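You operate a simulated robot arm through the tools that you are given. There is no shell and no other tool. Be economical: measure what you need, move in short steps, check, and stop when the job is done.

The job below is to be done with a simulated two-armed robot. You get a single attempt, and the scene is never put back.

JOB
Fetch the blue strip and set it in the blue crate. Turn the small blue knob to 1. Put the yellow tag on the side shelf of the green tool cart. Fetch the red block and set it on top of the blue carton on the top of the grey bench. Hold the catch pan on the top of the black cart steady with one hand and put the green block in it with the other. Put the grease brush on top of the white carton on the top of the grey bench. Take the grey carton on the top of the grey bench and put it away on the top shelf of the open wire rack. Any order will do. Set down upright: red block, grey carton.

It is judged by the outcome, as a careful person would: the job done as asked, and still so three seconds after it is handed in. It fails if anything else is knocked over, pushed out of place, dropped, spilled or broken.

ROBOT AND FRAMES
Two 7-joint arms with fingered hands on one trunk, on a base that drives. Base frame: it is fixed to the floor where the robot stands at the start and does not move with it; the origin is under the middle of the robot, x ahead of it, y to its left, z up. Readings come in m, degrees, newtons and seconds.
The left shoulder is at the start at [0.053, 0.104, 1.044], the right one opposite. With the tool pointing down near the work surface each hand reaches from about 0.26 to 0.6 m from the robot's upright axis, wherever it stands, measured 20 degrees to its own side. Places, roughly: blue carton [4.25, -0.75, 1]; blue crate (30x20x9 cm) [3.9, 2.7, 0.9]; blue strip (13x6x5 cm) [0.5, 0, 0.8]; catch pan (12x12x6 cm) [-1.1, -2.8, 0.9]; grease brush (3x3x12 cm) [3.7, -1.4, 1]; green block [2, -1.75, 0.75]; grey carton [3.75, -1.25, 1]; red block [2, -1.75, 0.75]; side shelf of the green tool cart [-1.2, 3.4, 0.8]; small blue knob [0.5, 1.4, 0.8]; top shelf of the open wire rack [-1.1, 1.3, 1.5]; white carton [4, -1.5, 1]; yellow tag [-1, 1.75, 1]. Payload 2.4 kg a hand.
The tool frame of a hand sits at the grasp point between the pads (the TCP): z along the fingers, y along the line on which they close. The tips reach 0.017 m beyond it. Largest opening 0.088 m; the body of the gripper starts 0.047 m behind the TCP. The gripper is a hand of 2 fingers: y runs from the thumb to the fingers, the wrist lies at [0, 0, -0.165] in the tool frame, and closing takes about 1.5 s.
Orientation is that of the tool frame in the base frame, as [roll, pitch, yaw] about the fixed x, y, z axes, in that order (R = Rz(yaw) Ry(pitch) Rx(roll)). With the fingers straight down and closing along the base's y, the tool's x points along the base's -x, its y along +y and its z along -z.

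CONTROLS
- The arms move only by the tool apply_moves. It takes "left_increments", "right_increments" or both (then of equal length, played together; a hand with none holds still); each is a list that holds one entry, the list of rows, each a list of 6 numbers: the shift along the tool's x, y, z in cm, then the turn, a rotation vector about the tool's x, y, z in degrees. In form: [[[x, y, z, rx, ry, rz], ...]]. A call has 1 to 20 rows; each row is the pose to reach, as a shift and turn from the pose commanded when the call began, along the tool's axes at that moment. "left_jaw" and "right_jaw" are, for a hand that has rows, the closure, from 0 (fully open) to 1 (shut), set as the call begins (left out, the last holds). Each row takes 0.2 s and may step no farther than 0.05 m and 8.6 degrees from the row before; otherwise, or with a gripper value out of range, the whole call is refused. Where a pose cannot be reached the arm comes as near as it can. A force on the tool above 40 N (or 10 N above the force at the start of the call, whichever is more), or a blocked arm, ends the call early, and 0.2 s more pass. Each finger travels about 0.153 m/s and halts on what it meets, pressing with about 33 N; the grip force reading is that of the motor and also rises with nothing between the fingers. The clock runs only during rows and for 0.2 s after the last one: add rows that repeat a pose to give the fingers time. It gives the time, the measured TCP pose, the force on the tool (base axes), the opening and the grip force at its end, in the units of the frame above (readings bear some noise), with the torque about the TCP (base axes, N m) and any sound that the robot's microphone picked up.
- Cameras (640 x 400 px; columns grow to the right, rows downward): "scene" is now at [0.122, -0.0107, 0.9807]; the picture's right is [-0.12, -0.99, 0.00], its down [0.02, -0.00, -1.00] and it looks along [0.99, -0.12, 0.02] (base axes); focal length 214 px, centre (320, 200). "left" rides on the left gripper at [-0.05, 0.003, -0.063] in its tool frame; the picture's right is [-0.06, -1.00, 0.00], its down [0.78, -0.05, -0.62] and it looks along [0.62, -0.04, 0.79] (tool axes); focal length 275 px, centre (320, 200). "right" rides on the right gripper at [0.05, 0.003, -0.063] in its tool frame; the picture's right is [-0.06, 1.00, 0.00], its down [-0.78, -0.05, -0.62] and it looks along [-0.62, -0.04, 0.79] (tool axes); focal length 275 px, centre (320, 200). There is no depth. A picture from a camera that has moved, and an enlarged one, comes with that camera's place and axes in the base frame and with its lens.
- camera(camera): a new picture of that camera. No time passes.
- slide_trunk(by): slides the trunk up (or, below 0, down) by that many m; the arms and the scene camera ride with it, the base frame stays. It gives what a move gives, with no picture.
- roll_base(legs): drives the robot by 1 to 6 legs, each [ahead, left, turn to the left] in m, m and degrees, along the robot's own axes; the way and the turn of a leg run together, so that a leg with both is an arc; at most 1.5 m and 180 degrees a leg. The arms and the cameras ride along, it lands a little off, and it stops where it bumps. It gives what a move gives.
- move_fingers(finger1, thumb_bend, hand): sets how far each is bent, from 0 (flat) to 100 (curled in); at 30 the hand is open as for a grip, at 70 the pads meet at the TCP. One left out holds its place. A second passes; each finger stops where it meets its share of the squeeze, and holds until it gets a number again. A gripper value or a shape takes the hand back. It gives what a move gives, with no picture; readings hold the bend of each and the force on the fingers (four entries, about 0 where the hand has none), thumb and palm.
- grasp_type(shape, hand): the hand has 2 fingers and takes this shape, open, in about a second: jaw (thumb against the fingers, like two jaws); tri (thumb and two fingers); tip (a fingertip pinch); poke (one finger out to press); point (the index stretched); flat (the hand flat); cup (the hand cupped); fist (a fist). The gripper value then closes the fingers along that shape, each until it touches; the sizes above hold for jaw. It gives what a move gives, with no picture.
- head_to(pan, tilt): turns the head with the scene camera to pan (to the left, within 60 degrees either way) and tilt (down, from -29 to 69), counted from straight ahead of the robot. It gives what a move gives.
- close_up(camera, box): a new picture of the part [left, top, right, bottom] of that camera's present view, enlarged. No time passes.
- close_job(): hands the job in; it is judged then, once.

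Go step by step. Nothing tells you exact positions but the pictures and the camera data: compare them with the known pose of the tool, close in by small moves and look again before you grip or let go. The budget is 196 turns and 192 pictures, counting those below and the enlarged ones. Unless the task says otherwise, let go and move clear before handing in, and close with one line.

The tools are called as a command line: name --argument value ..., lists and objects as JSON in quotes. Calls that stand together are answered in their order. apply_moves: Moves the arms, as the interface text tells. Its arguments: {"type":"object","properties":{"left_increments":{"type":"array"},"left_jaw":{"type":"number"},"right_increments":{"type":"array"},"right_jaw":{"type":"number"}},"required":[]} The other tools are called the same way: slide_trunk (by) slides the trunk up or down; grasp_type (shape, hand) gives the hand a shape; move_fingers (finger1, thumb_bend, hand) moves the fingers one by one; roll_base (legs) drives the base; head_to (pan, tilt) turns the head that bears the scene camera; camera (camera) takes a picture; close_up (camera, box) takes an enlarged picture of a part of a camera's view; close_job () hands the job in.

At the start:

```text
t: 0.0
left_tcp_pos: [0.3779, 0.1643, 1.0825]
left_tcp_rot: [179.9, 0.0, -180.0]
left_force: [0.2, -0.3, 0.9]
left_wrist_torque: [0.01, -0.02, 0.0]
left_gripper_width: 0.0878
left_grip_force: 0.1
left_shape: jaw
left_bend: [30.0, 30.0]
left_finger forces: [0.1, 0.1, 0.0, 0.1, 0.0, 0.1]
right_tcp_pos: [0.3793, -0.159, 1.0697]
right_tcp_rot: [-179.9, 0.0, 180.0]
right_force: [0.2, 0.3, 0.1]
right_wrist_torque: [0.01, 0.0, 0.01]
right_gripper_width: 0.088
right_grip_force: 0.0
right_shape: jaw
right_bend: [30.0, 30.0]
right_finger forces: [0.0, 0.0, 0.0, 0.0, 0.1, 0.0]
trunk travel left (down, up): [-0.275, 0.575]
robot x, y, heading: [0.0026, 0.0006, -0.2]
head pan, tilt: [-6.6, -1.1]
```

scene: 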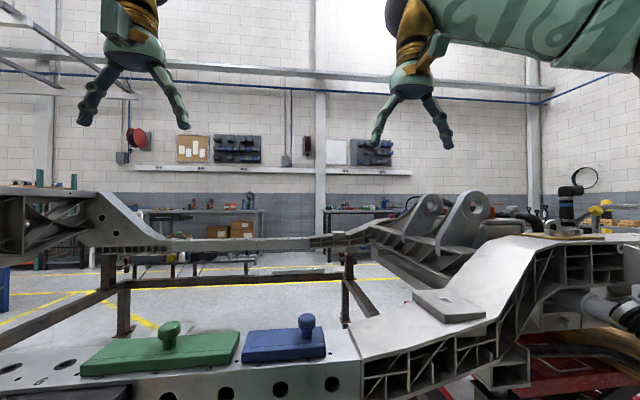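
right: 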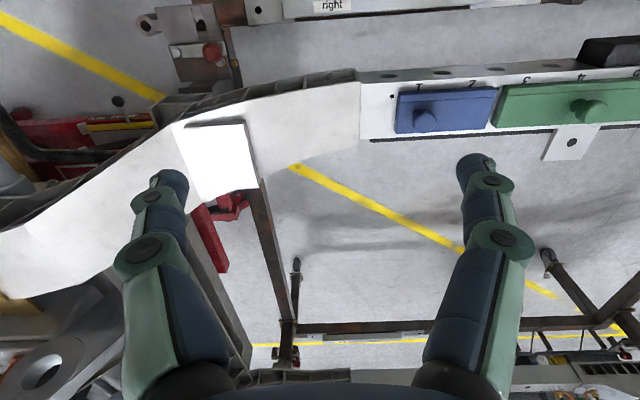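
left: 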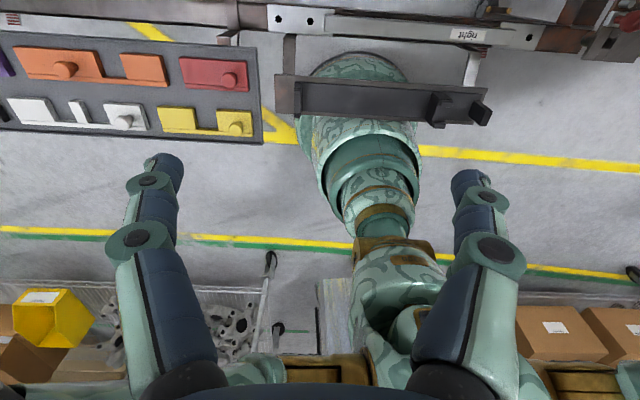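

I see the chassis beam ahead with green and blue strips on it, the blue one probably being the job's strip. I'll look down at it before planning a grip.

head_to --pan 0 --tilt 40

camera --camera "scene"

head_to --pan 55 --tilt 25

camera --camera "scene"

head_to --pan -55 --tilt 25

camera --camera "scene"

```text
t: 1.1
left_tcp_pos: [0.3774, 0.164, 1.0828]
left_tcp_rot: [-179.9, -0.2, -180.0]
left_force: [0.3, 0.8, -0.5]
left_wrist_torque: [0.02, 0.0, 0.0]
left_gripper_width: 0.0877
left_grip_force: 0.1
left_shape: jaw
left_bend: [30.0, 30.0]
left_finger forces: [0.1, 0.0, 0.0, 0.1, 0.0, 0.1]
right_tcp_pos: [0.3796, -0.158, 1.0718]
right_tcp_rot: [-179.8, 0.0, -180.0]
right_force: [-0.2, 0.0, 0.7]
right_wrist_torque: [0.01, -0.01, 0.0]
right_gripper_width: 0.0879
right_grip_force: 0.0
right_shape: jaw
right_bend: [30.0, 30.0]
right_finger forces: [0.1, 0.0, 0.0, 0.0, 0.1, 0.1]
trunk travel left (down, up): [-0.275, 0.575]
robot x, y, heading: [0.0014, 0.002, 0.2]
head pan, tilt: [0.0, 40.0]
```

```text
188 pictures are left
camera scene: at [0.1181, -0.0004, 0.9154], right [0.0, -1.0, 0.0], down [-0.64, 0.0, -0.77], along [0.77, 0.0, -0.64], focal length 214 px, centre (320, 200)
```

scene: 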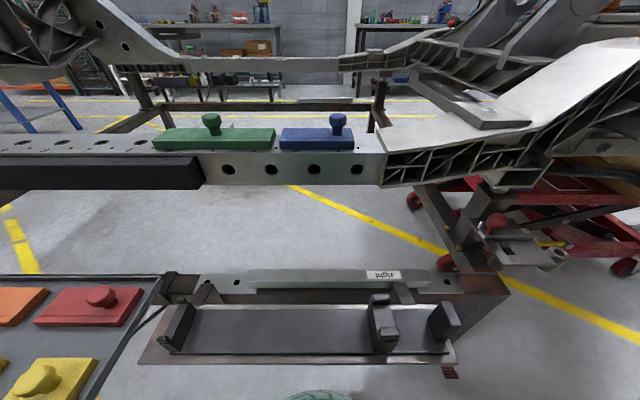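

```text
t: 2.3
left_tcp_pos: [0.3778, 0.1644, 1.0819]
left_tcp_rot: [180.0, -0.2, -179.9]
left_force: [0.6, -0.3, -0.5]
left_wrist_torque: [0.01, -0.01, 0.01]
left_gripper_width: 0.0876
left_grip_force: 0.0
left_shape: jaw
left_bend: [30.0, 30.0]
left_finger forces: [0.0, 0.0, 0.0, 0.0, 0.1, 0.0]
right_tcp_pos: [0.3798, -0.1593, 1.0701]
right_tcp_rot: [-179.8, 0.0, -180.0]
right_force: [-0.7, -1.0, -1.1]
right_wrist_torque: [-0.01, -0.02, 0.0]
right_gripper_width: 0.0877
right_grip_force: 0.2
right_shape: jaw
right_bend: [30.0, 30.0]
right_finger forces: [0.0, 0.0, 0.0, 0.0, 0.0, 0.0]
trunk travel left (down, up): [-0.275, 0.575]
robot x, y, heading: [-0.0015, 0.0009, 0.0]
head pan, tilt: [55.0, 25.0]
```

```text
187 pictures are left
camera scene: at [0.086, 0.075, 0.9386], right [0.82, -0.57, 0.0], down [-0.24, -0.35, -0.91], along [0.52, 0.74, -0.42], focal length 214 px, centre (320, 200)
```

scene: 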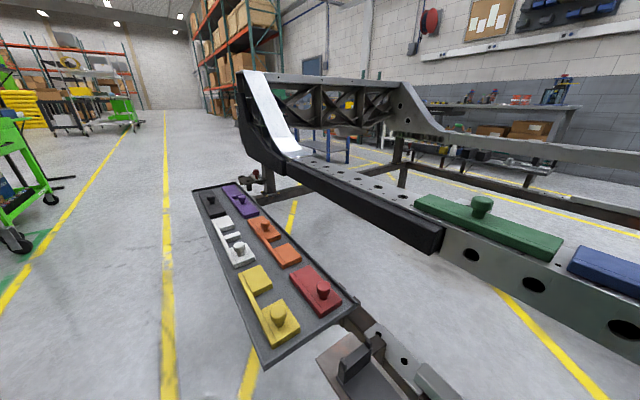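

```text
t: 4.2
left_tcp_pos: [0.378, 0.1643, 1.0827]
left_tcp_rot: [-180.0, -0.2, -180.0]
left_force: [-0.5, 0.7, 0.5]
left_wrist_torque: [-0.02, -0.01, 0.0]
left_gripper_width: 0.0884
left_grip_force: 0.1
left_shape: jaw
left_bend: [30.0, 30.0]
left_finger forces: [0.0, 0.0, 0.0, 0.1, 0.0, 0.0]
right_tcp_pos: [0.3799, -0.1579, 1.0702]
right_tcp_rot: [-179.9, 0.0, -180.0]
right_force: [0.1, 0.1, 0.1]
right_wrist_torque: [-0.01, -0.03, -0.02]
right_gripper_width: 0.0877
right_grip_force: 0.1
right_shape: jaw
right_bend: [30.0, 30.0]
right_finger forces: [0.0, 0.0, 0.0, 0.1, 0.0, 0.1]
trunk travel left (down, up): [-0.275, 0.575]
robot x, y, heading: [-0.0015, 0.0029, -0.0]
head pan, tilt: [-55.0, 25.0]
```

```text
186 pictures are left
camera scene: at [0.086, -0.0758, 0.9387], right [-0.82, -0.57, 0.0], down [-0.24, 0.35, -0.91], along [0.52, -0.74, -0.42], focal length 214 px, centre (320, 200)
```

scene: 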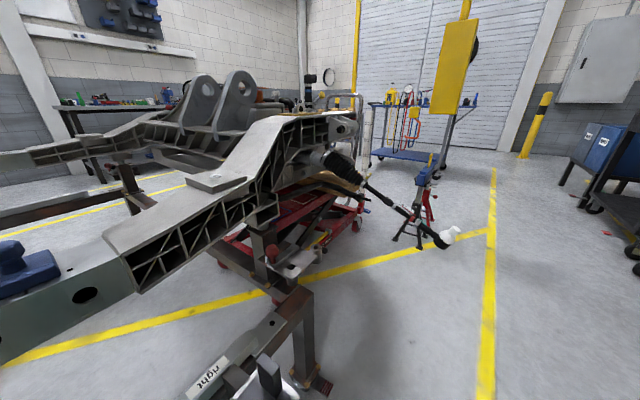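

The blue strip lies on the beam at about (0.47, 0.0), long side across y. I'll zoom in on it from both cameras.

head_to --pan 0 --tilt 30

close_up --camera "scene" --box '[220, 60, 420, 185]'

close_up --camera "right" --box '[340, 40, 540, 165]'

```text
t: 5.4
left_tcp_pos: [0.378, 0.1636, 1.0828]
left_tcp_rot: [-180.0, 0.0, -179.8]
left_force: [-0.5, -0.5, -0.4]
left_wrist_torque: [-0.03, 0.01, 0.05]
left_gripper_width: 0.0884
left_grip_force: 0.1
left_shape: jaw
left_bend: [30.0, 30.0]
left_finger forces: [0.0, 0.0, 0.0, 0.0, 0.0, 0.1]
right_tcp_pos: [0.3806, -0.1591, 1.07]
right_tcp_rot: [-180.0, 0.0, -179.9]
right_force: [-0.6, -0.8, 0.9]
right_wrist_torque: [-0.01, 0.04, -0.04]
right_gripper_width: 0.088
right_grip_force: 0.1
right_shape: jaw
right_bend: [30.0, 30.0]
right_finger forces: [0.0, 0.1, 0.0, 0.0, 0.0, 0.1]
trunk travel left (down, up): [-0.275, 0.575]
robot x, y, heading: [0.0067, 0.0003, -0.3]
head pan, tilt: [0.0, 30.0]
```

```text
3.20 times, centred on (320, 122) of scene
camera zoom: at [0.1235, -0.0005, 0.9307], right [0.0, -1.0, 0.0], down [-0.5, 0.0, -0.87], along [0.87, 0.0, -0.5], focal length 686 px, centre (320, 448)
```

zoom: 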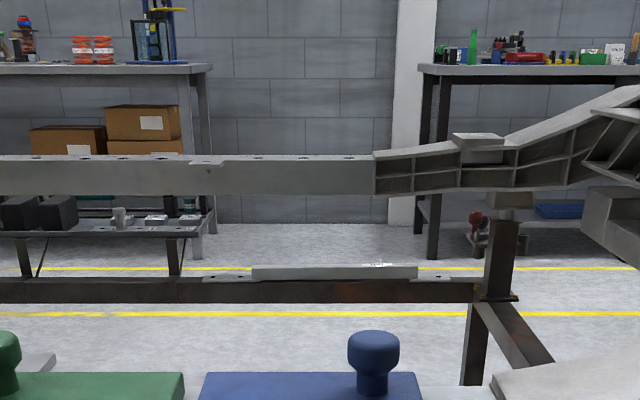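

```text
3.20 times, centred on (440, 102) of right
camera zoom: at [0.3294, -0.1554, 1.1334], right [0.06, 1.0, 0.0], down [0.78, -0.05, 0.62], along [0.62, -0.04, -0.79], focal length 881 px, centre (-64, 512)
```

zoom: 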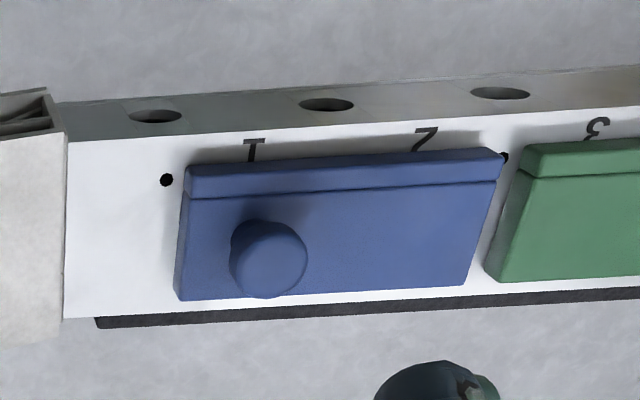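

The knob on the strip is a handy grip: head about 2.9 cm wide, centre near (0.475, -0.033), top near z 0.797. I'll bring the right hand above it and look.

apply_moves --right_increments '[[[-2, 2.5, 3, 0, 0, 0], [-4, 5, 6.5, 0, 0, 0], [-6, 7.5, 10, 0, 0, 0], [-8, 10, 13, 0, 0, 0], [-9.5, 12.6, 16, 0, 0, 0], [-9.5, 12.6, 18, 0, 0, 0], [-9.5, 12.6, 18, 0, 0, 0]]]'

camera --camera "right"

camera --camera "scene"

```text
t: 7.0
left_tcp_pos: [0.3777, 0.163, 1.0834]
left_tcp_rot: [179.9, -0.2, -179.9]
left_force: [-0.2, -0.8, 1.3]
left_wrist_torque: [0.01, -0.02, 0.0]
left_gripper_width: 0.0879
left_grip_force: 0.1
left_shape: jaw
left_bend: [30.0, 30.0]
left_finger forces: [0.0, 0.0, 0.1, 0.0, 0.0, 0.1]
right_tcp_pos: [0.4776, -0.0321, 0.8886]
right_tcp_rot: [-179.9, 0.0, 180.0]
right_force: [-0.1, -0.2, -0.2]
right_wrist_torque: [0.02, 0.01, 0.0]
right_gripper_width: 0.0878
right_grip_force: 0.1
right_shape: jaw
right_bend: [30.0, 30.0]
right_finger forces: [0.0, 0.0, 0.0, 0.0, 0.1, 0.1]
trunk travel left (down, up): [-0.275, 0.575]
robot x, y, heading: [0.0023, -0.0027, -0.2]
head pan, tilt: [0.0, 30.0]
```

```text
183 pictures are left
camera right: at [0.4262, -0.0293, 0.9513], right [0.06, 1.0, 0.0], down [0.78, -0.05, 0.62], along [0.62, -0.04, -0.79], focal length 275 px, centre (320, 200)
```

right: 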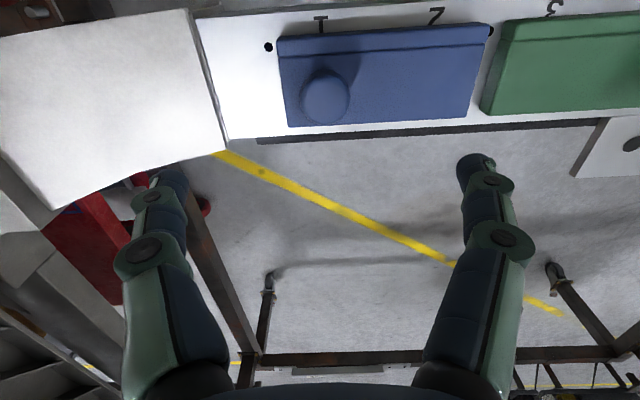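

```text
182 pictures are left
camera scene: at [0.1236, -0.0004, 0.9307], right [0.0, -1.0, 0.0], down [-0.5, 0.0, -0.87], along [0.87, 0.0, -0.5], focal length 214 px, centre (320, 200)
```

scene: 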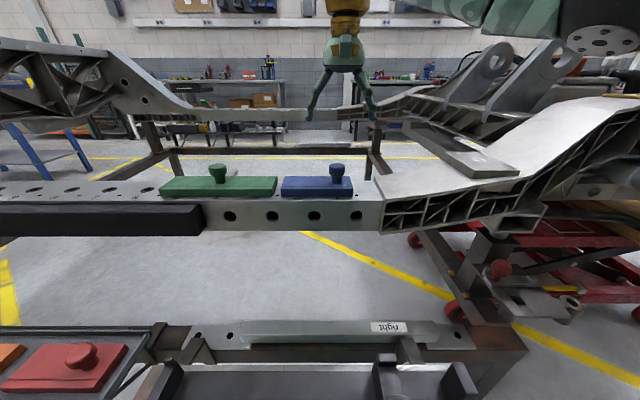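

Knob at (0.475, -0.030), right under the hand. I'll descend and close.

apply_moves --right_increments '[[[0.2, 0.1, 4, 0, 0, 0], [0.2, 0.1, 8, 0, 0, 0], [0.2, 0.1, 10.4, 0, 0, 0], [0.2, 0.1, 10.4, 0, 0, 0]]]'

camera --camera "right"

close_up --camera "scene" --box '[220, 100, 420, 225]'

```text
t: 8.0
left_tcp_pos: [0.3781, 0.1634, 1.0831]
left_tcp_rot: [179.9, -0.1, -179.9]
left_force: [0.2, -0.2, 0.4]
left_wrist_torque: [0.02, -0.05, 0.02]
left_gripper_width: 0.088
left_grip_force: 0.1
left_shape: jaw
left_bend: [30.0, 30.0]
left_finger forces: [0.1, 0.0, 0.0, 0.1, 0.0, 0.0]
right_tcp_pos: [0.4742, -0.0306, 0.7871]
right_tcp_rot: [-179.9, 0.1, 179.9]
right_force: [0.8, -0.4, -0.6]
right_wrist_torque: [0.0, 0.02, 0.03]
right_gripper_width: 0.0878
right_grip_force: 0.1
right_shape: jaw
right_bend: [30.0, 30.0]
right_finger forces: [0.0, 0.1, 0.0, 0.1, 0.0, 0.0]
trunk travel left (down, up): [-0.275, 0.575]
robot x, y, heading: [-0.0031, 0.0009, -0.2]
head pan, tilt: [0.0, 30.0]
```

```text
181 pictures are left
camera right: at [0.424, -0.0271, 0.8484], right [0.06, 1.0, 0.0], down [0.78, -0.05, 0.62], along [0.62, -0.04, -0.79], focal length 275 px, centre (320, 200)
```

right: 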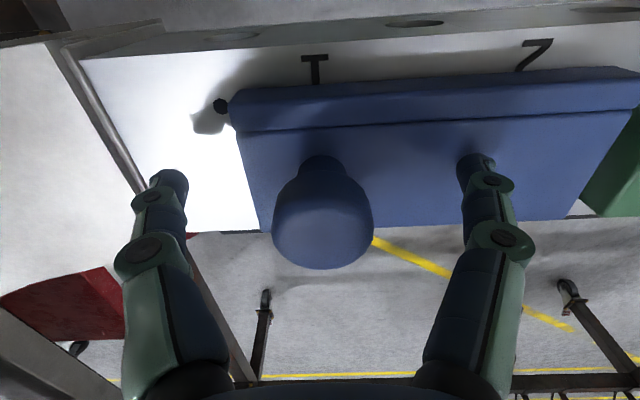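

```text
3.20 times, centred on (320, 162) of scene
camera zoom: at [0.1236, -0.0004, 0.9307], right [0.0, -1.0, 0.0], down [-0.5, 0.0, -0.87], along [0.87, 0.0, -0.5], focal length 686 px, centre (320, 320)
```

zoom: 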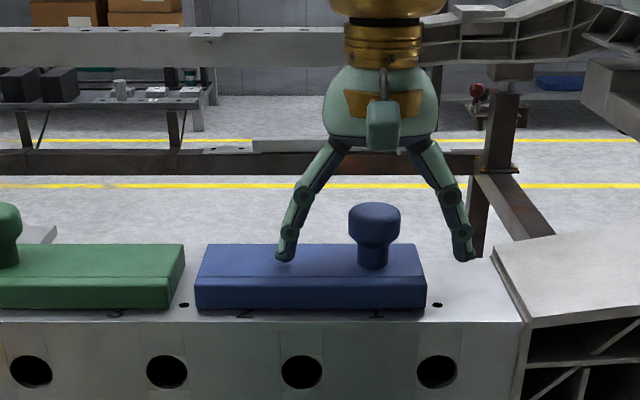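

The fingers straddle the knob; I shift half a centimetre forward and close.

apply_moves --right_increments '[[[-0.5, 0, 0.2, 0, 0, 0], [-0.5, 0, 0.2, 0, 0, 0]]]'

apply_moves --right_increments '[[[0, 0, 0, 0, 0, 0], [0, 0, 0, 0, 0, 0], [0, 0, 0, 0, 0, 0], [0, 0, 0, 0, 0, 0], [0, 0, 0, 0, 0, 0], [0, 0, 0, 0, 0, 0], [0, 0, 0, 0, 0, 0], [0, 0, 0, 0, 0, 0]]]' --right_jaw 1

camera --camera "right"

```text
t: 8.6
left_tcp_pos: [0.3781, 0.1636, 1.0827]
left_tcp_rot: [179.9, -0.1, -179.9]
left_force: [0.6, 0.7, 0.6]
left_wrist_torque: [0.03, 0.01, -0.03]
left_gripper_width: 0.0879
left_grip_force: 0.1
left_shape: jaw
left_bend: [30.0, 30.0]
left_finger forces: [0.0, 0.1, 0.0, 0.0, 0.0, 0.0]
right_tcp_pos: [0.4799, -0.0306, 0.7838]
right_tcp_rot: [-180.0, -0.1, -180.0]
right_force: [0.4, -0.7, 0.5]
right_wrist_torque: [-0.03, 0.03, 0.01]
right_gripper_width: 0.0877
right_grip_force: 0.1
right_shape: jaw
right_bend: [30.0, 30.0]
right_finger forces: [0.0, 0.0, 0.0, 0.0, 0.0, 0.0]
trunk travel left (down, up): [-0.275, 0.575]
robot x, y, heading: [0.001, -0.0042, 0.0]
head pan, tilt: [0.0, 30.0]
```

```text
t: 10.4
left_tcp_pos: [0.3786, 0.1633, 1.0818]
left_tcp_rot: [180.0, -0.1, -179.9]
left_force: [-0.3, 0.0, -0.1]
left_wrist_torque: [0.03, -0.02, 0.02]
left_gripper_width: 0.0875
left_grip_force: 0.0
left_shape: jaw
left_bend: [30.0, 30.0]
left_finger forces: [0.1, 0.1, 0.0, 0.1, 0.0, 0.1]
right_tcp_pos: [0.4786, -0.0312, 0.7847]
right_tcp_rot: [-179.9, 0.0, -180.0]
right_force: [-0.4, 0.0, -0.4]
right_wrist_torque: [0.07, -0.01, -0.03]
right_gripper_width: 0.0146
right_grip_force: 33.2
right_shape: jaw
right_bend: [74.0, 72.0]
right_finger forces: [27.5, 0.0, 0.0, 0.0, 27.4, 0.0]
trunk travel left (down, up): [-0.275, 0.575]
robot x, y, heading: [0.0007, -0.0002, 0.2]
head pan, tilt: [0.0, 30.0]
```

```text
179 pictures are left
camera right: at [0.429, -0.0284, 0.8471], right [0.06, 1.0, 0.0], down [0.78, -0.05, 0.62], along [0.62, -0.04, -0.79], focal length 275 px, centre (320, 200)
```

right: 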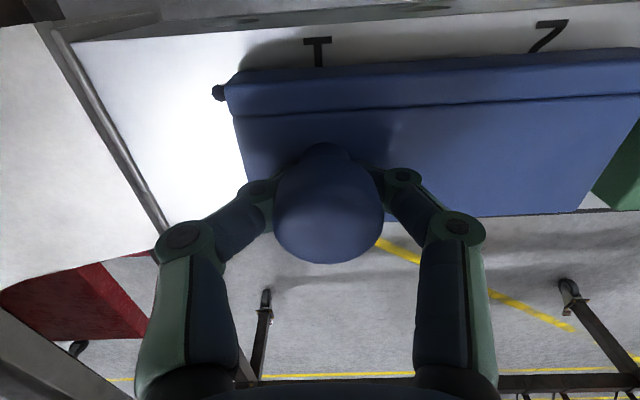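

The fingers closed on the neck below the head (27 N), a good lock. Lifting, then checking.

apply_moves --right_increments '[[[0, 0, -2, 0, 0, 0], [0, 0, -6, 0, 0, 0], [0, 0, -10, 0, 0, 0], [0, 0, -14, 0, 0, 0], [2, 0, -18, 0, 0, 0], [6, 0, -21, 0, 0, 0], [10, -3, -23, 0, 0, 0], [13, -7, -24, 0, 0, 0], [13, -11, -24, 0, 0, 0], [13, -11, -24, 0, 0, 0]]]'

camera --camera "right"

camera --camera "scene"

camera --camera "left"

```text
refused: row 7 steps farther than a row can; nothing moved
```

```text
178 pictures are left
camera right: at [0.429, -0.0284, 0.8471], right [0.06, 1.0, 0.0], down [0.78, -0.05, 0.62], along [0.62, -0.04, -0.79], focal length 275 px, centre (320, 200)
```

right: 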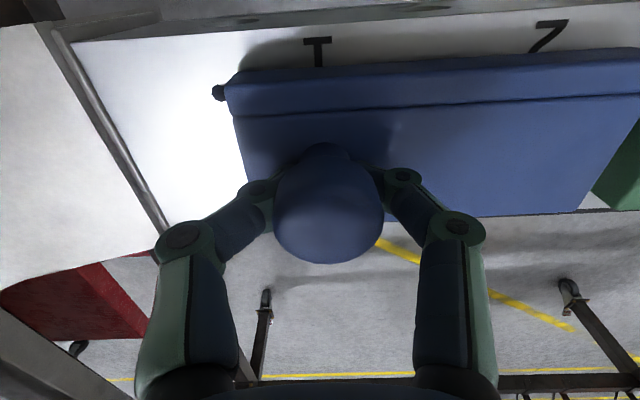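

```text
177 pictures are left
camera scene: at [0.1236, -0.0004, 0.9307], right [0.0, -1.0, 0.0], down [-0.5, 0.0, -0.87], along [0.87, 0.0, -0.5], focal length 214 px, centre (320, 200)
```

scene: 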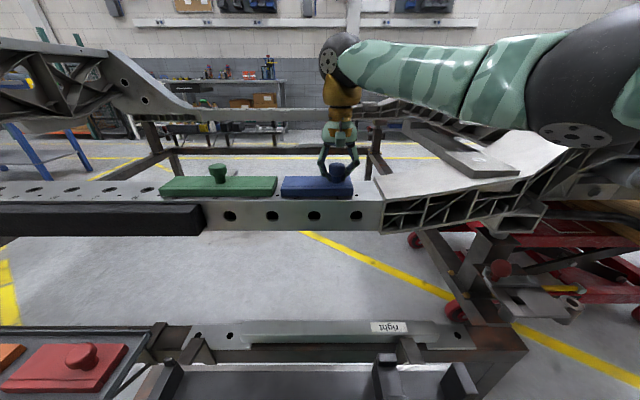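

```text
176 pictures are left
camera left: at [0.4286, 0.1668, 1.147], right [0.06, -1.0, 0.0], down [-0.78, -0.05, 0.62], along [-0.62, -0.04, -0.79], focal length 275 px, centre (320, 200)
```

left: 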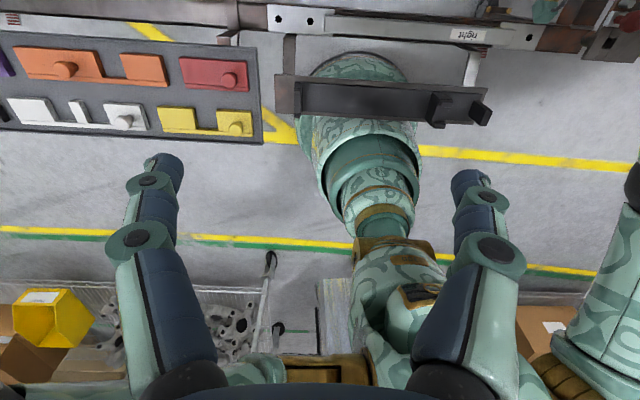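

The step size was too large on one row; I resend the lift with smaller steps.

apply_moves --right_increments '[[[0, 0, -2, 0, 0, 0], [0, 0, -6, 0, 0, 0], [0, 0, -10, 0, 0, 0], [0, 0, -14, 0, 0, 0], [2, 0, -18, 0, 0, 0], [5, 0, -20, 0, 0, 0], [8, -2, -22, 0, 0, 0], [11, -5, -23, 0, 0, 0], [13, -8, -24, 0, 0, 0], [13, -12, -24, 0, 0, 0], [13, -12, -24, 0, 0, 0]]]'

camera --camera "right"

camera --camera "scene"

```text
t: 12.8
left_tcp_pos: [0.378, 0.1639, 1.0826]
left_tcp_rot: [180.0, -0.1, -179.9]
left_force: [-0.7, -0.3, 0.0]
left_wrist_torque: [0.02, -0.01, 0.02]
left_gripper_width: 0.088
left_grip_force: 0.0
left_shape: jaw
left_bend: [30.0, 30.0]
left_finger forces: [0.0, 0.0, 0.0, 0.0, 0.1, 0.0]
right_tcp_pos: [0.3476, -0.1514, 1.0238]
right_tcp_rot: [180.0, 0.0, -180.0]
right_force: [0.1, -0.4, -0.8]
right_wrist_torque: [0.01, 0.0, -0.04]
right_gripper_width: 0.0153
right_grip_force: 33.3
right_shape: jaw
right_bend: [74.0, 72.0]
right_finger forces: [27.1, 0.0, 0.0, 0.0, 27.4, 0.0]
trunk travel left (down, up): [-0.275, 0.575]
robot x, y, heading: [-0.0005, 0.001, 0.2]
head pan, tilt: [0.0, 30.0]
```

```text
175 pictures are left
camera right: at [0.2965, -0.1489, 1.0871], right [0.06, 1.0, 0.0], down [0.78, -0.05, 0.62], along [0.62, -0.04, -0.79], focal length 275 px, centre (320, 200)
```

right: 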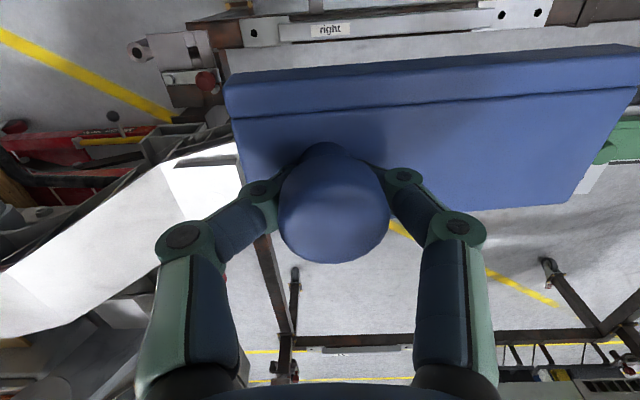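

```text
174 pictures are left
camera scene: at [0.1235, -0.0006, 0.9307], right [0.0, -1.0, 0.0], down [-0.5, 0.0, -0.87], along [0.87, 0.0, -0.5], focal length 214 px, centre (320, 200)
```

scene: 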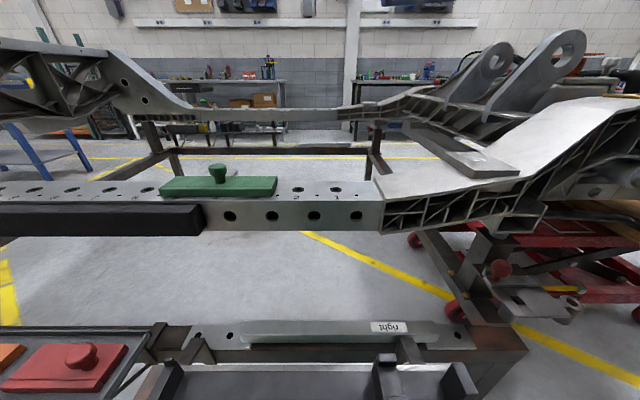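

The strip is held level. I back off a little and turn left to look along the aisle toward the knob and tag.

roll_base --legs '[[-0.25, 0, 0], [0, 0, 90]]'

head_to --pan 0 --tilt 15

camera --camera "scene"

head_to --pan 55 --tilt 10

camera --camera "scene"

head_to --pan -45 --tilt 20

camera --camera "scene"

```text
t: 18.5
left_tcp_pos: [-0.4156, 0.3764, 1.082]
left_tcp_rot: [180.0, -0.2, -89.7]
left_force: [-0.5, 0.3, 0.1]
left_wrist_torque: [-0.01, -0.03, 0.0]
left_gripper_width: 0.088
left_grip_force: 0.0
left_shape: jaw
left_bend: [30.0, 30.0]
left_finger forces: [0.0, 0.1, 0.1, 0.0, 0.0, 0.0]
right_tcp_pos: [-0.1003, 0.347, 1.0241]
right_tcp_rot: [-180.0, -0.1, -89.7]
right_force: [0.0, 0.5, -1.2]
right_wrist_torque: [-0.02, -0.04, 0.0]
right_gripper_width: 0.0154
right_grip_force: 32.8
right_shape: jaw
right_bend: [74.0, 72.0]
right_finger forces: [27.0, 0.0, 0.1, 0.0, 27.2, 0.0]
trunk travel left (down, up): [-0.275, 0.575]
robot x, y, heading: [-0.2497, -0.0001, 90.3]
head pan, tilt: [0.0, 30.0]
```

```text
t: 19.3
left_tcp_pos: [-0.415, 0.3772, 1.0832]
left_tcp_rot: [179.9, -0.2, -89.7]
left_force: [0.9, -1.2, 0.6]
left_wrist_torque: [0.02, -0.01, 0.04]
left_gripper_width: 0.0881
left_grip_force: 0.1
left_shape: jaw
left_bend: [30.0, 30.0]
left_finger forces: [0.0, 0.0, 0.1, 0.0, 0.0, 0.0]
right_tcp_pos: [-0.1006, 0.3474, 1.0239]
right_tcp_rot: [-179.9, 0.0, -89.8]
right_force: [-0.5, -0.4, -0.4]
right_wrist_torque: [-0.02, -0.04, 0.01]
right_gripper_width: 0.0152
right_grip_force: 32.8
right_shape: jaw
right_bend: [74.0, 72.0]
right_finger forces: [27.1, 0.0, 0.0, 0.0, 27.4, 0.0]
trunk travel left (down, up): [-0.275, 0.575]
robot x, y, heading: [-0.2537, 0.0002, 90.3]
head pan, tilt: [0.0, 15.0]
```

```text
173 pictures are left
camera scene: at [-0.2516, 0.1271, 0.9548], right [1.0, 0.0, 0.0], down [0.0, -0.26, -0.97], along [0.0, 0.97, -0.26], focal length 214 px, centre (320, 200)
```

scene: 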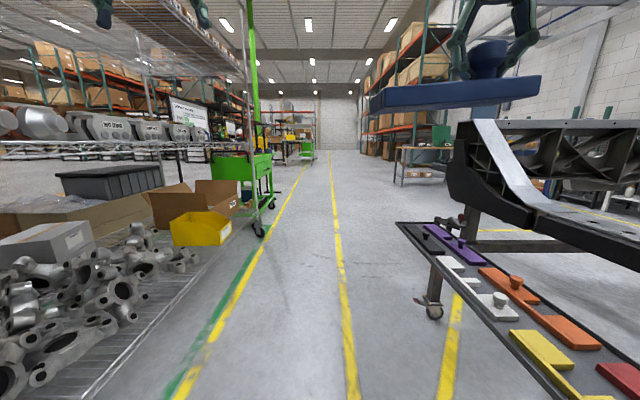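

```text
t: 20.5
left_tcp_pos: [-0.4142, 0.3783, 1.0819]
left_tcp_rot: [-179.9, -0.2, -89.7]
left_force: [0.0, -0.6, -0.3]
left_wrist_torque: [0.02, 0.02, 0.03]
left_gripper_width: 0.0881
left_grip_force: 0.1
left_shape: jaw
left_bend: [30.0, 30.0]
left_finger forces: [0.0, 0.0, 0.0, 0.0, 0.0, 0.0]
right_tcp_pos: [-0.1001, 0.3474, 1.0248]
right_tcp_rot: [-179.9, 0.0, -89.7]
right_force: [-0.2, 0.3, -0.9]
right_wrist_torque: [-0.03, -0.01, 0.01]
right_gripper_width: 0.0149
right_grip_force: 33.5
right_shape: jaw
right_bend: [74.0, 72.0]
right_finger forces: [27.0, 0.1, 0.0, 0.0, 27.3, 0.0]
trunk travel left (down, up): [-0.275, 0.575]
robot x, y, heading: [-0.2498, -0.0004, 90.3]
head pan, tilt: [55.0, 10.0]
```

```text
172 pictures are left
camera scene: at [-0.2928, 0.1172, 0.9581], right [0.89, 0.45, 0.0], down [0.1, -0.2, -0.97], along [-0.43, 0.87, -0.23], focal length 214 px, centre (320, 200)
```

scene: 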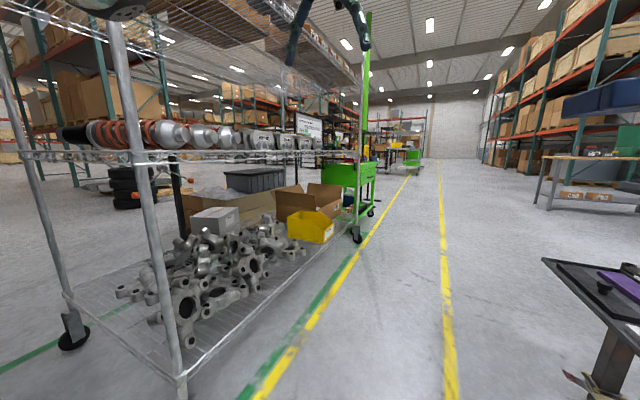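

```text
t: 22.3
left_tcp_pos: [-0.4155, 0.3774, 1.0821]
left_tcp_rot: [-180.0, -0.1, -89.8]
left_force: [-0.9, 0.7, 0.6]
left_wrist_torque: [0.0, 0.01, 0.04]
left_gripper_width: 0.088
left_grip_force: 0.2
left_shape: jaw
left_bend: [30.0, 30.0]
left_finger forces: [0.0, 0.0, 0.0, 0.1, 0.0, 0.0]
right_tcp_pos: [-0.0998, 0.349, 1.0248]
right_tcp_rot: [-179.9, 0.0, -89.7]
right_force: [-0.5, -0.8, -0.9]
right_wrist_torque: [0.03, -0.04, 0.04]
right_gripper_width: 0.0151
right_grip_force: 33.0
right_shape: jaw
right_bend: [74.0, 72.0]
right_finger forces: [27.1, 0.0, 0.0, 0.0, 27.3, 0.0]
trunk travel left (down, up): [-0.275, 0.575]
robot x, y, heading: [-0.2472, -0.001, 90.5]
head pan, tilt: [-45.0, 20.0]
```

```text
171 pictures are left
camera scene: at [-0.1856, 0.0999, 0.9467], right [0.71, -0.7, 0.0], down [-0.24, -0.24, -0.94], along [0.66, 0.67, -0.34], focal length 214 px, centre (320, 200)
```

scene: 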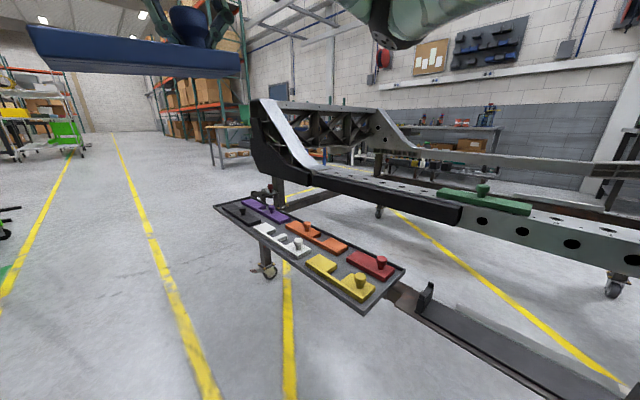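

The wire rack is on my left, the green cart beyond it, and the beam's far end on the right. I drive ahead to y≈1.35 and turn to face the beam end for the small blue knob.

roll_base --legs '[[1.4, 0, 0], [0, 0, -90]]'

head_to --pan 0 --tilt 25

camera --camera "scene"

```text
t: 33.0
left_tcp_pos: [0.1367, 1.5332, 1.0824]
left_tcp_rot: [180.0, -0.1, 178.8]
left_force: [0.4, 0.1, -0.4]
left_wrist_torque: [-0.02, 0.02, 0.01]
left_gripper_width: 0.088
left_grip_force: 0.0
left_shape: jaw
left_bend: [30.0, 30.0]
left_finger forces: [0.1, 0.1, 0.0, 0.0, 0.1, 0.1]
right_tcp_pos: [0.0991, 1.2178, 1.0252]
right_tcp_rot: [-179.9, 0.0, 178.7]
right_force: [0.3, 0.0, -1.2]
right_wrist_torque: [-0.02, 0.0, -0.01]
right_gripper_width: 0.0151
right_grip_force: 32.7
right_shape: jaw
right_bend: [74.0, 72.0]
right_finger forces: [27.1, 0.1, 0.0, 0.0, 27.4, 0.1]
trunk travel left (down, up): [-0.275, 0.575]
robot x, y, heading: [-0.2442, 1.3743, -1.1]
head pan, tilt: [-45.0, 20.0]
```

```text
t: 34.1
left_tcp_pos: [0.1375, 1.533, 1.0823]
left_tcp_rot: [180.0, -0.1, 178.8]
left_force: [-0.1, 0.1, 0.2]
left_wrist_torque: [0.02, -0.02, 0.02]
left_gripper_width: 0.0878
left_grip_force: 0.2
left_shape: jaw
left_bend: [30.0, 30.0]
left_finger forces: [0.0, 0.1, 0.0, 0.1, 0.0, 0.0]
right_tcp_pos: [0.099, 1.2186, 1.0238]
right_tcp_rot: [-179.9, 0.0, 178.9]
right_force: [-0.6, -0.1, -0.7]
right_wrist_torque: [-0.03, 0.02, -0.02]
right_gripper_width: 0.0153
right_grip_force: 33.0
right_shape: jaw
right_bend: [74.0, 72.0]
right_finger forces: [27.1, 0.0, 0.0, 0.0, 27.3, 0.1]
trunk travel left (down, up): [-0.275, 0.575]
robot x, y, heading: [-0.2399, 1.3766, -1.3]
head pan, tilt: [0.0, 25.0]
```

```text
170 pictures are left
camera scene: at [-0.1192, 1.3744, 0.9387], right [-0.02, -1.0, 0.0], down [-0.42, 0.01, -0.91], along [0.91, -0.02, -0.42], focal length 214 px, centre (320, 200)
```

scene: 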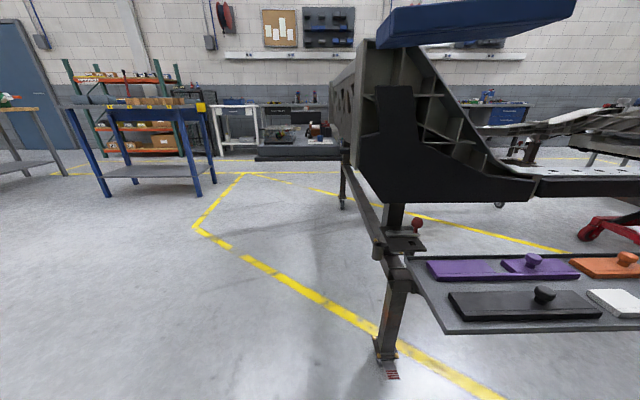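

The knob isn't evident; I zoom in on the chassis end near its rough place.

close_up --camera "scene" --box '[240, 60, 460, 198]'

camera --camera "right"

camera --camera "left"

```text
2.90 times, centred on (350, 129) of scene
camera zoom: at [-0.1192, 1.3744, 0.9387], right [-0.02, -1.0, 0.0], down [-0.42, 0.01, -0.91], along [0.91, -0.02, -0.42], focal length 622 px, centre (233, 406)
```

zoom: 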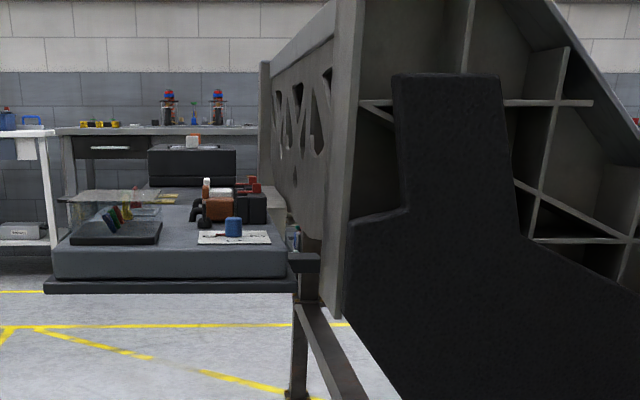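

```text
168 pictures are left
camera right: at [0.0491, 1.2229, 1.087], right [0.08, 1.0, 0.0], down [0.78, -0.06, 0.62], along [0.62, -0.05, -0.79], focal length 275 px, centre (320, 200)
```

right: 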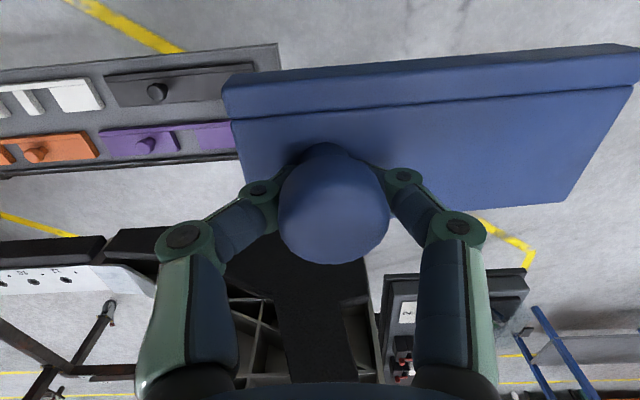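

```text
167 pictures are left
camera left: at [0.1877, 1.5352, 1.147], right [0.04, -1.0, 0.0], down [-0.78, -0.03, 0.62], along [-0.62, -0.03, -0.79], focal length 275 px, centre (320, 200)
```

left: 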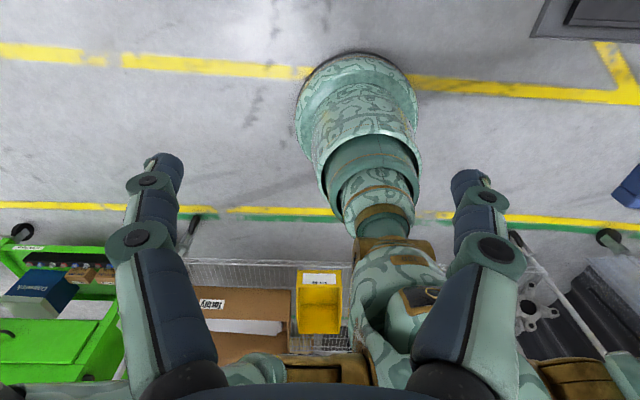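

There it is: a blue knob on a white dial card on a grey case. I zoom in.

close_up --camera "scene" --box '[290, 110, 370, 160]'

close_up --camera "right" --box '[360, 260, 540, 385]'

```text
8.00 times, centred on (330, 135) of scene
camera zoom: at [-0.1192, 1.3744, 0.9387], right [-0.02, -1.0, 0.0], down [-0.42, 0.01, -0.91], along [0.91, -0.02, -0.42], focal length 1716 px, centre (240, 720)
```

zoom: 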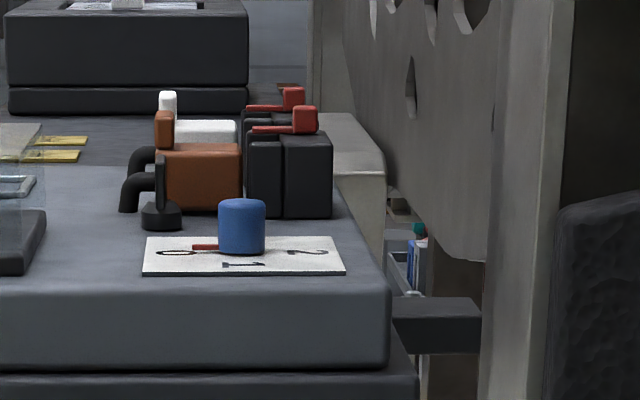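

```text
3.20 times, centred on (450, 322) of right
camera zoom: at [0.0491, 1.2229, 1.087], right [0.08, 1.0, 0.0], down [0.78, -0.06, 0.62], along [0.62, -0.05, -0.79], focal length 881 px, centre (-96, -192)
```

zoom: 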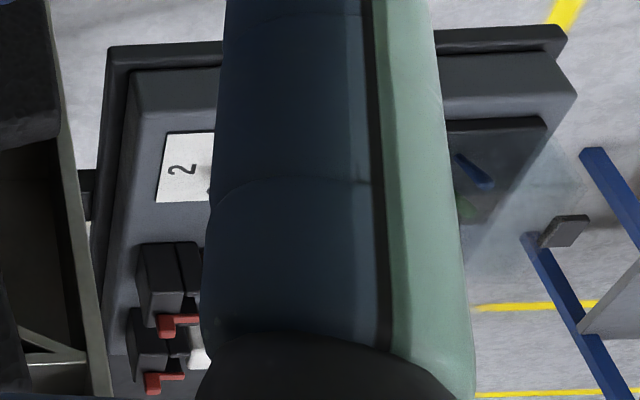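

The dial card's centre is at about (0.512, 1.36, 0.83): 0 left, 1 toward me, 2 right, with the red pointer on 0. So the knob needs a 90° counter-clockwise turn. I first raise the right hand with the strip well above the chassis, then edge closer.

apply_moves --right_increments '[[[0, 0, -5, 0, 0, 0], [0, 0, -10, 0, 0, 0], [0, 0, -15, 0, 0, 0], [0, -1, -19, 0, 0, 0], [0, -2, -23, 0, 0, 0], [0, -2, -23, 0, 0, 0]]]'

roll_base --legs '[[0.21, 0.06, 1]]'

head_to --pan 0 --tilt 20

camera --camera "scene"

close_up --camera "scene" --box '[280, 120, 400, 195]'

```text
t: 35.5
left_tcp_pos: [0.1369, 1.5333, 1.0824]
left_tcp_rot: [180.0, 0.0, 178.8]
left_force: [-1.5, 0.0, 0.3]
left_wrist_torque: [0.0, -0.01, -0.02]
left_gripper_width: 0.0878
left_grip_force: 0.1
left_shape: jaw
left_bend: [30.0, 30.0]
left_finger forces: [0.1, 0.1, 0.1, 0.1, 0.0, 0.0]
right_tcp_pos: [0.1016, 1.2014, 1.2457]
right_tcp_rot: [-180.0, 0.2, 178.8]
right_force: [-0.1, 0.4, -1.6]
right_wrist_torque: [-0.04, -0.01, -0.03]
right_gripper_width: 0.0151
right_grip_force: 32.6
right_shape: jaw
right_bend: [74.0, 72.0]
right_finger forces: [27.0, 0.0, 0.0, 0.1, 27.0, 0.0]
right hand out of reach, approached as far as the arm can: row 5, 6
trunk travel left (down, up): [-0.275, 0.575]
robot x, y, heading: [-0.2458, 1.3781, -1.3]
head pan, tilt: [0.0, 25.0]
```

```text
t: 37.2
left_tcp_pos: [0.3452, 1.5977, 1.0815]
left_tcp_rot: [-180.0, -0.1, 179.8]
left_force: [-0.7, 0.4, -0.1]
left_wrist_torque: [0.0, 0.0, 0.0]
left_gripper_width: 0.0879
left_grip_force: 0.0
left_shape: jaw
left_bend: [30.0, 30.0]
left_finger forces: [0.1, 0.0, 0.0, 0.0, 0.0, 0.1]
right_tcp_pos: [0.3164, 1.265, 1.2452]
right_tcp_rot: [-180.0, 0.1, 180.0]
right_force: [-0.8, 0.6, -0.8]
right_wrist_torque: [0.0, 0.01, 0.02]
right_gripper_width: 0.0152
right_grip_force: 32.7
right_shape: jaw
right_bend: [74.0, 72.0]
right_finger forces: [26.9, 0.1, 0.1, 0.1, 27.1, 0.0]
trunk travel left (down, up): [-0.275, 0.575]
robot x, y, heading: [-0.0324, 1.4382, -0.1]
head pan, tilt: [0.0, 25.0]
```

```text
t: 37.8
left_tcp_pos: [0.3464, 1.5987, 1.0833]
left_tcp_rot: [-179.9, 0.0, 179.8]
left_force: [-0.6, 0.1, 0.3]
left_wrist_torque: [-0.01, 0.02, 0.01]
left_gripper_width: 0.0879
left_grip_force: 0.0
left_shape: jaw
left_bend: [30.0, 30.0]
left_finger forces: [0.1, 0.0, 0.0, 0.1, 0.0, 0.0]
right_tcp_pos: [0.3168, 1.2644, 1.245]
right_tcp_rot: [-180.0, 0.1, 179.9]
right_force: [0.5, -0.2, -0.9]
right_wrist_torque: [-0.02, 0.03, 0.04]
right_gripper_width: 0.0151
right_grip_force: 32.9
right_shape: jaw
right_bend: [74.0, 72.0]
right_finger forces: [27.0, 0.0, 0.0, 0.1, 27.1, 0.0]
trunk travel left (down, up): [-0.275, 0.575]
robot x, y, heading: [-0.0307, 1.4332, -0.6]
head pan, tilt: [0.0, 20.0]
```

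```text
164 pictures are left
camera scene: at [0.0938, 1.4342, 0.9467], right [0.0, -1.0, 0.0], down [-0.34, 0.0, -0.94], along [0.94, 0.0, -0.34], focal length 214 px, centre (320, 200)
```

scene: 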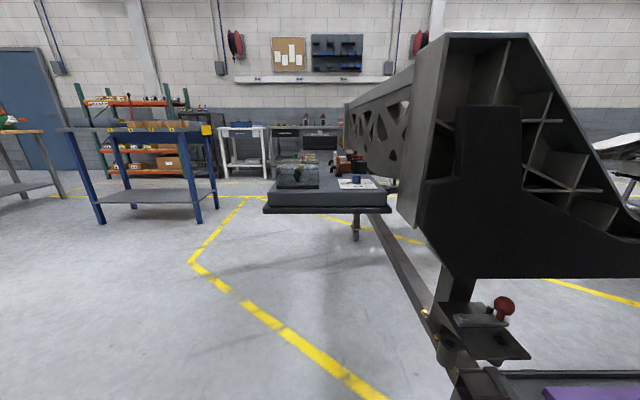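

```text
5.33 times, centred on (340, 158) of scene
camera zoom: at [0.0938, 1.4342, 0.9467], right [0.0, -1.0, 0.0], down [-0.34, 0.0, -0.94], along [0.94, 0.0, -0.34], focal length 1144 px, centre (213, 427)
```

zoom: 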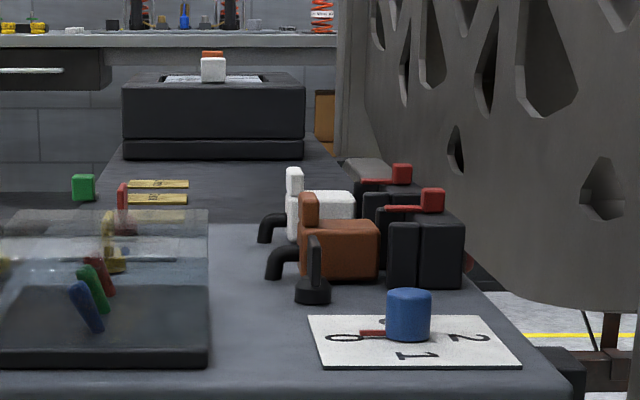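

Refined knob centre is (0.518, 1.358), top near z 0.848. I move the left hand above it, half open and turned 45° clockwise.

apply_moves --left_increments '[[[-2, -3, 1.5, 0, 0, 5.6], [-4, -6, 3, 0, 0, 11.2], [-6, -9, 4.5, 0, 0, 16.9], [-8, -12, 6, 0, 0, 22.5], [-10.5, -15, 7.5, 0, 0, 28.1], [-13, -18, 9, 0, 0, 33.7], [-15.2, -21, 11, 0, 0, 39.4], [-17.2, -24, 13, 0, 0, 45], [-17.2, -24, 13, 0, 0, 45], [-17.2, -24, 13, 0, 0, 45]]]' --left_jaw 0.5

close_up --camera "scene" --box '[280, 100, 440, 200]'

camera --camera "left"

```text
t: 40.0
left_tcp_pos: [0.4869, 1.3789, 0.9496]
left_tcp_rot: [180.0, 0.0, 134.9]
left_force: [-0.1, 0.0, 0.7]
left_wrist_torque: [-0.03, 0.0, -0.02]
left_gripper_width: 0.044
left_grip_force: 0.1
left_shape: jaw
left_bend: [73.0, 70.0]
left_finger forces: [0.1, 0.0, 0.1, 0.0, 0.1, 0.1]
left hand out of reach, approached as far as the arm can: row 7, 8, 9, 10
right_tcp_pos: [0.3182, 1.2643, 1.2454]
right_tcp_rot: [-180.0, 0.1, 179.9]
right_force: [-0.3, 0.0, -1.3]
right_wrist_torque: [-0.02, 0.02, 0.04]
right_gripper_width: 0.0152
right_grip_force: 33.5
right_shape: jaw
right_bend: [74.0, 72.0]
right_finger forces: [27.0, 0.0, 0.0, 0.0, 27.0, 0.1]
trunk travel left (down, up): [-0.275, 0.575]
robot x, y, heading: [-0.0301, 1.4369, -0.2]
head pan, tilt: [0.0, 20.0]
```

```text
4.00 times, centred on (360, 150) of scene
camera zoom: at [0.0938, 1.4342, 0.9467], right [0.0, -1.0, 0.0], down [-0.34, 0.0, -0.94], along [0.94, 0.0, -0.34], focal length 858 px, centre (160, 400)
```

zoom: 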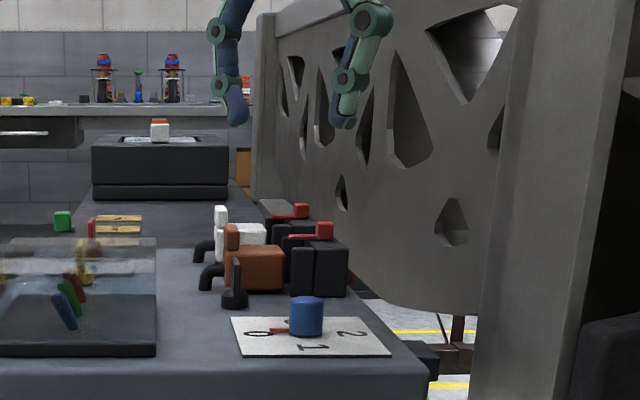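

```text
161 pictures are left
camera left: at [0.5257, 1.3448, 1.0141], right [-0.66, -0.75, 0.0], down [-0.59, 0.52, 0.62], along [-0.46, 0.41, -0.79], focal length 275 px, centre (320, 200)
```

left: 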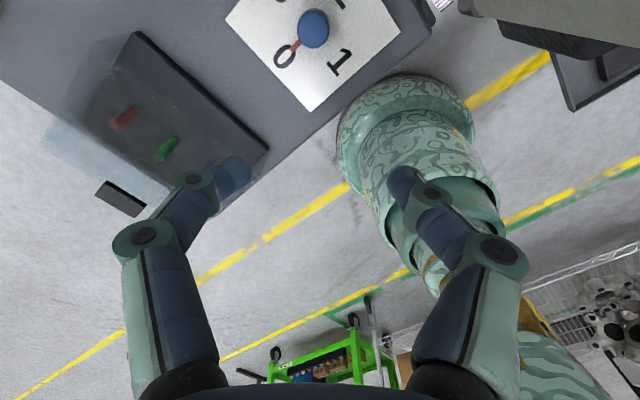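

Slightly out of reach; I roll 8 cm forward (the chassis end begins near x 0.35, so there's room) and check again.

roll_base --legs '[[0.08, 0, 0]]'

camera --camera "left"

```text
t: 41.1
left_tcp_pos: [0.5685, 1.3771, 0.9494]
left_tcp_rot: [180.0, -0.1, 134.8]
left_force: [0.8, -0.4, 0.0]
left_wrist_torque: [0.04, 0.02, 0.02]
left_gripper_width: 0.0443
left_grip_force: 0.0
left_shape: jaw
left_bend: [73.0, 70.0]
left_finger forces: [0.0, 0.0, 0.0, 0.0, 0.0, 0.1]
right_tcp_pos: [0.3972, 1.2651, 1.2453]
right_tcp_rot: [-179.9, 0.1, 179.8]
right_force: [0.2, 0.5, -1.0]
right_wrist_torque: [-0.02, -0.01, 0.02]
right_gripper_width: 0.0152
right_grip_force: 33.3
right_shape: jaw
right_bend: [74.0, 72.0]
right_finger forces: [27.0, 0.0, 0.0, 0.0, 27.1, 0.0]
trunk travel left (down, up): [-0.275, 0.575]
robot x, y, heading: [0.0476, 1.4353, -0.2]
head pan, tilt: [0.0, 20.0]
```

```text
160 pictures are left
camera left: at [0.6061, 1.344, 1.014], right [-0.66, -0.75, 0.0], down [-0.59, 0.52, 0.62], along [-0.46, 0.41, -0.78], focal length 275 px, centre (320, 200)
```

left: 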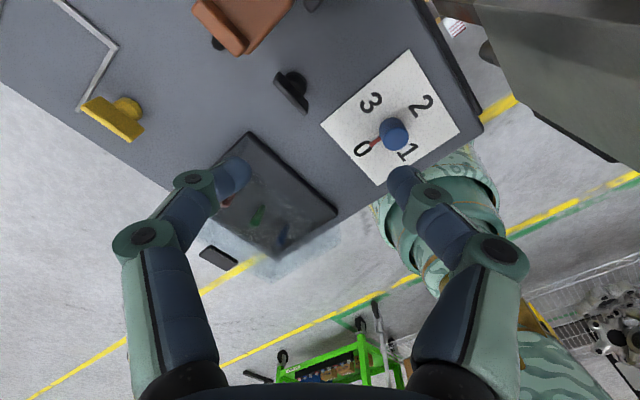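

The knob is confirmed at (0.518, 1.358). I shift the hand over it, staying high, and check where it lands.

apply_moves --left_increments '[[[1.1, -2.4, 0, 0, 0, 0], [2.2, -4.9, 0, 0, 0, 0], [2.2, -4.9, 0, 0, 0, 0]]]'

```text
t: 41.9
left_tcp_pos: [0.5174, 1.359, 0.9498]
left_tcp_rot: [-180.0, -0.1, 134.9]
left_force: [-0.1, 0.4, -0.5]
left_wrist_torque: [-0.01, 0.01, -0.01]
left_gripper_width: 0.0443
left_grip_force: 0.1
left_shape: jaw
left_bend: [73.0, 70.0]
left_finger forces: [0.1, 0.0, 0.0, 0.0, 0.0, 0.0]
right_tcp_pos: [0.3975, 1.2636, 1.245]
right_tcp_rot: [180.0, 0.2, 179.8]
right_force: [0.1, -0.1, -0.9]
right_wrist_torque: [-0.04, 0.03, 0.0]
right_gripper_width: 0.0154
right_grip_force: 33.0
right_shape: jaw
right_bend: [74.0, 72.0]
right_finger forces: [27.0, 0.0, 0.0, 0.0, 27.1, 0.0]
trunk travel left (down, up): [-0.275, 0.575]
robot x, y, heading: [0.046, 1.4362, -0.3]
head pan, tilt: [0.0, 20.0]
```

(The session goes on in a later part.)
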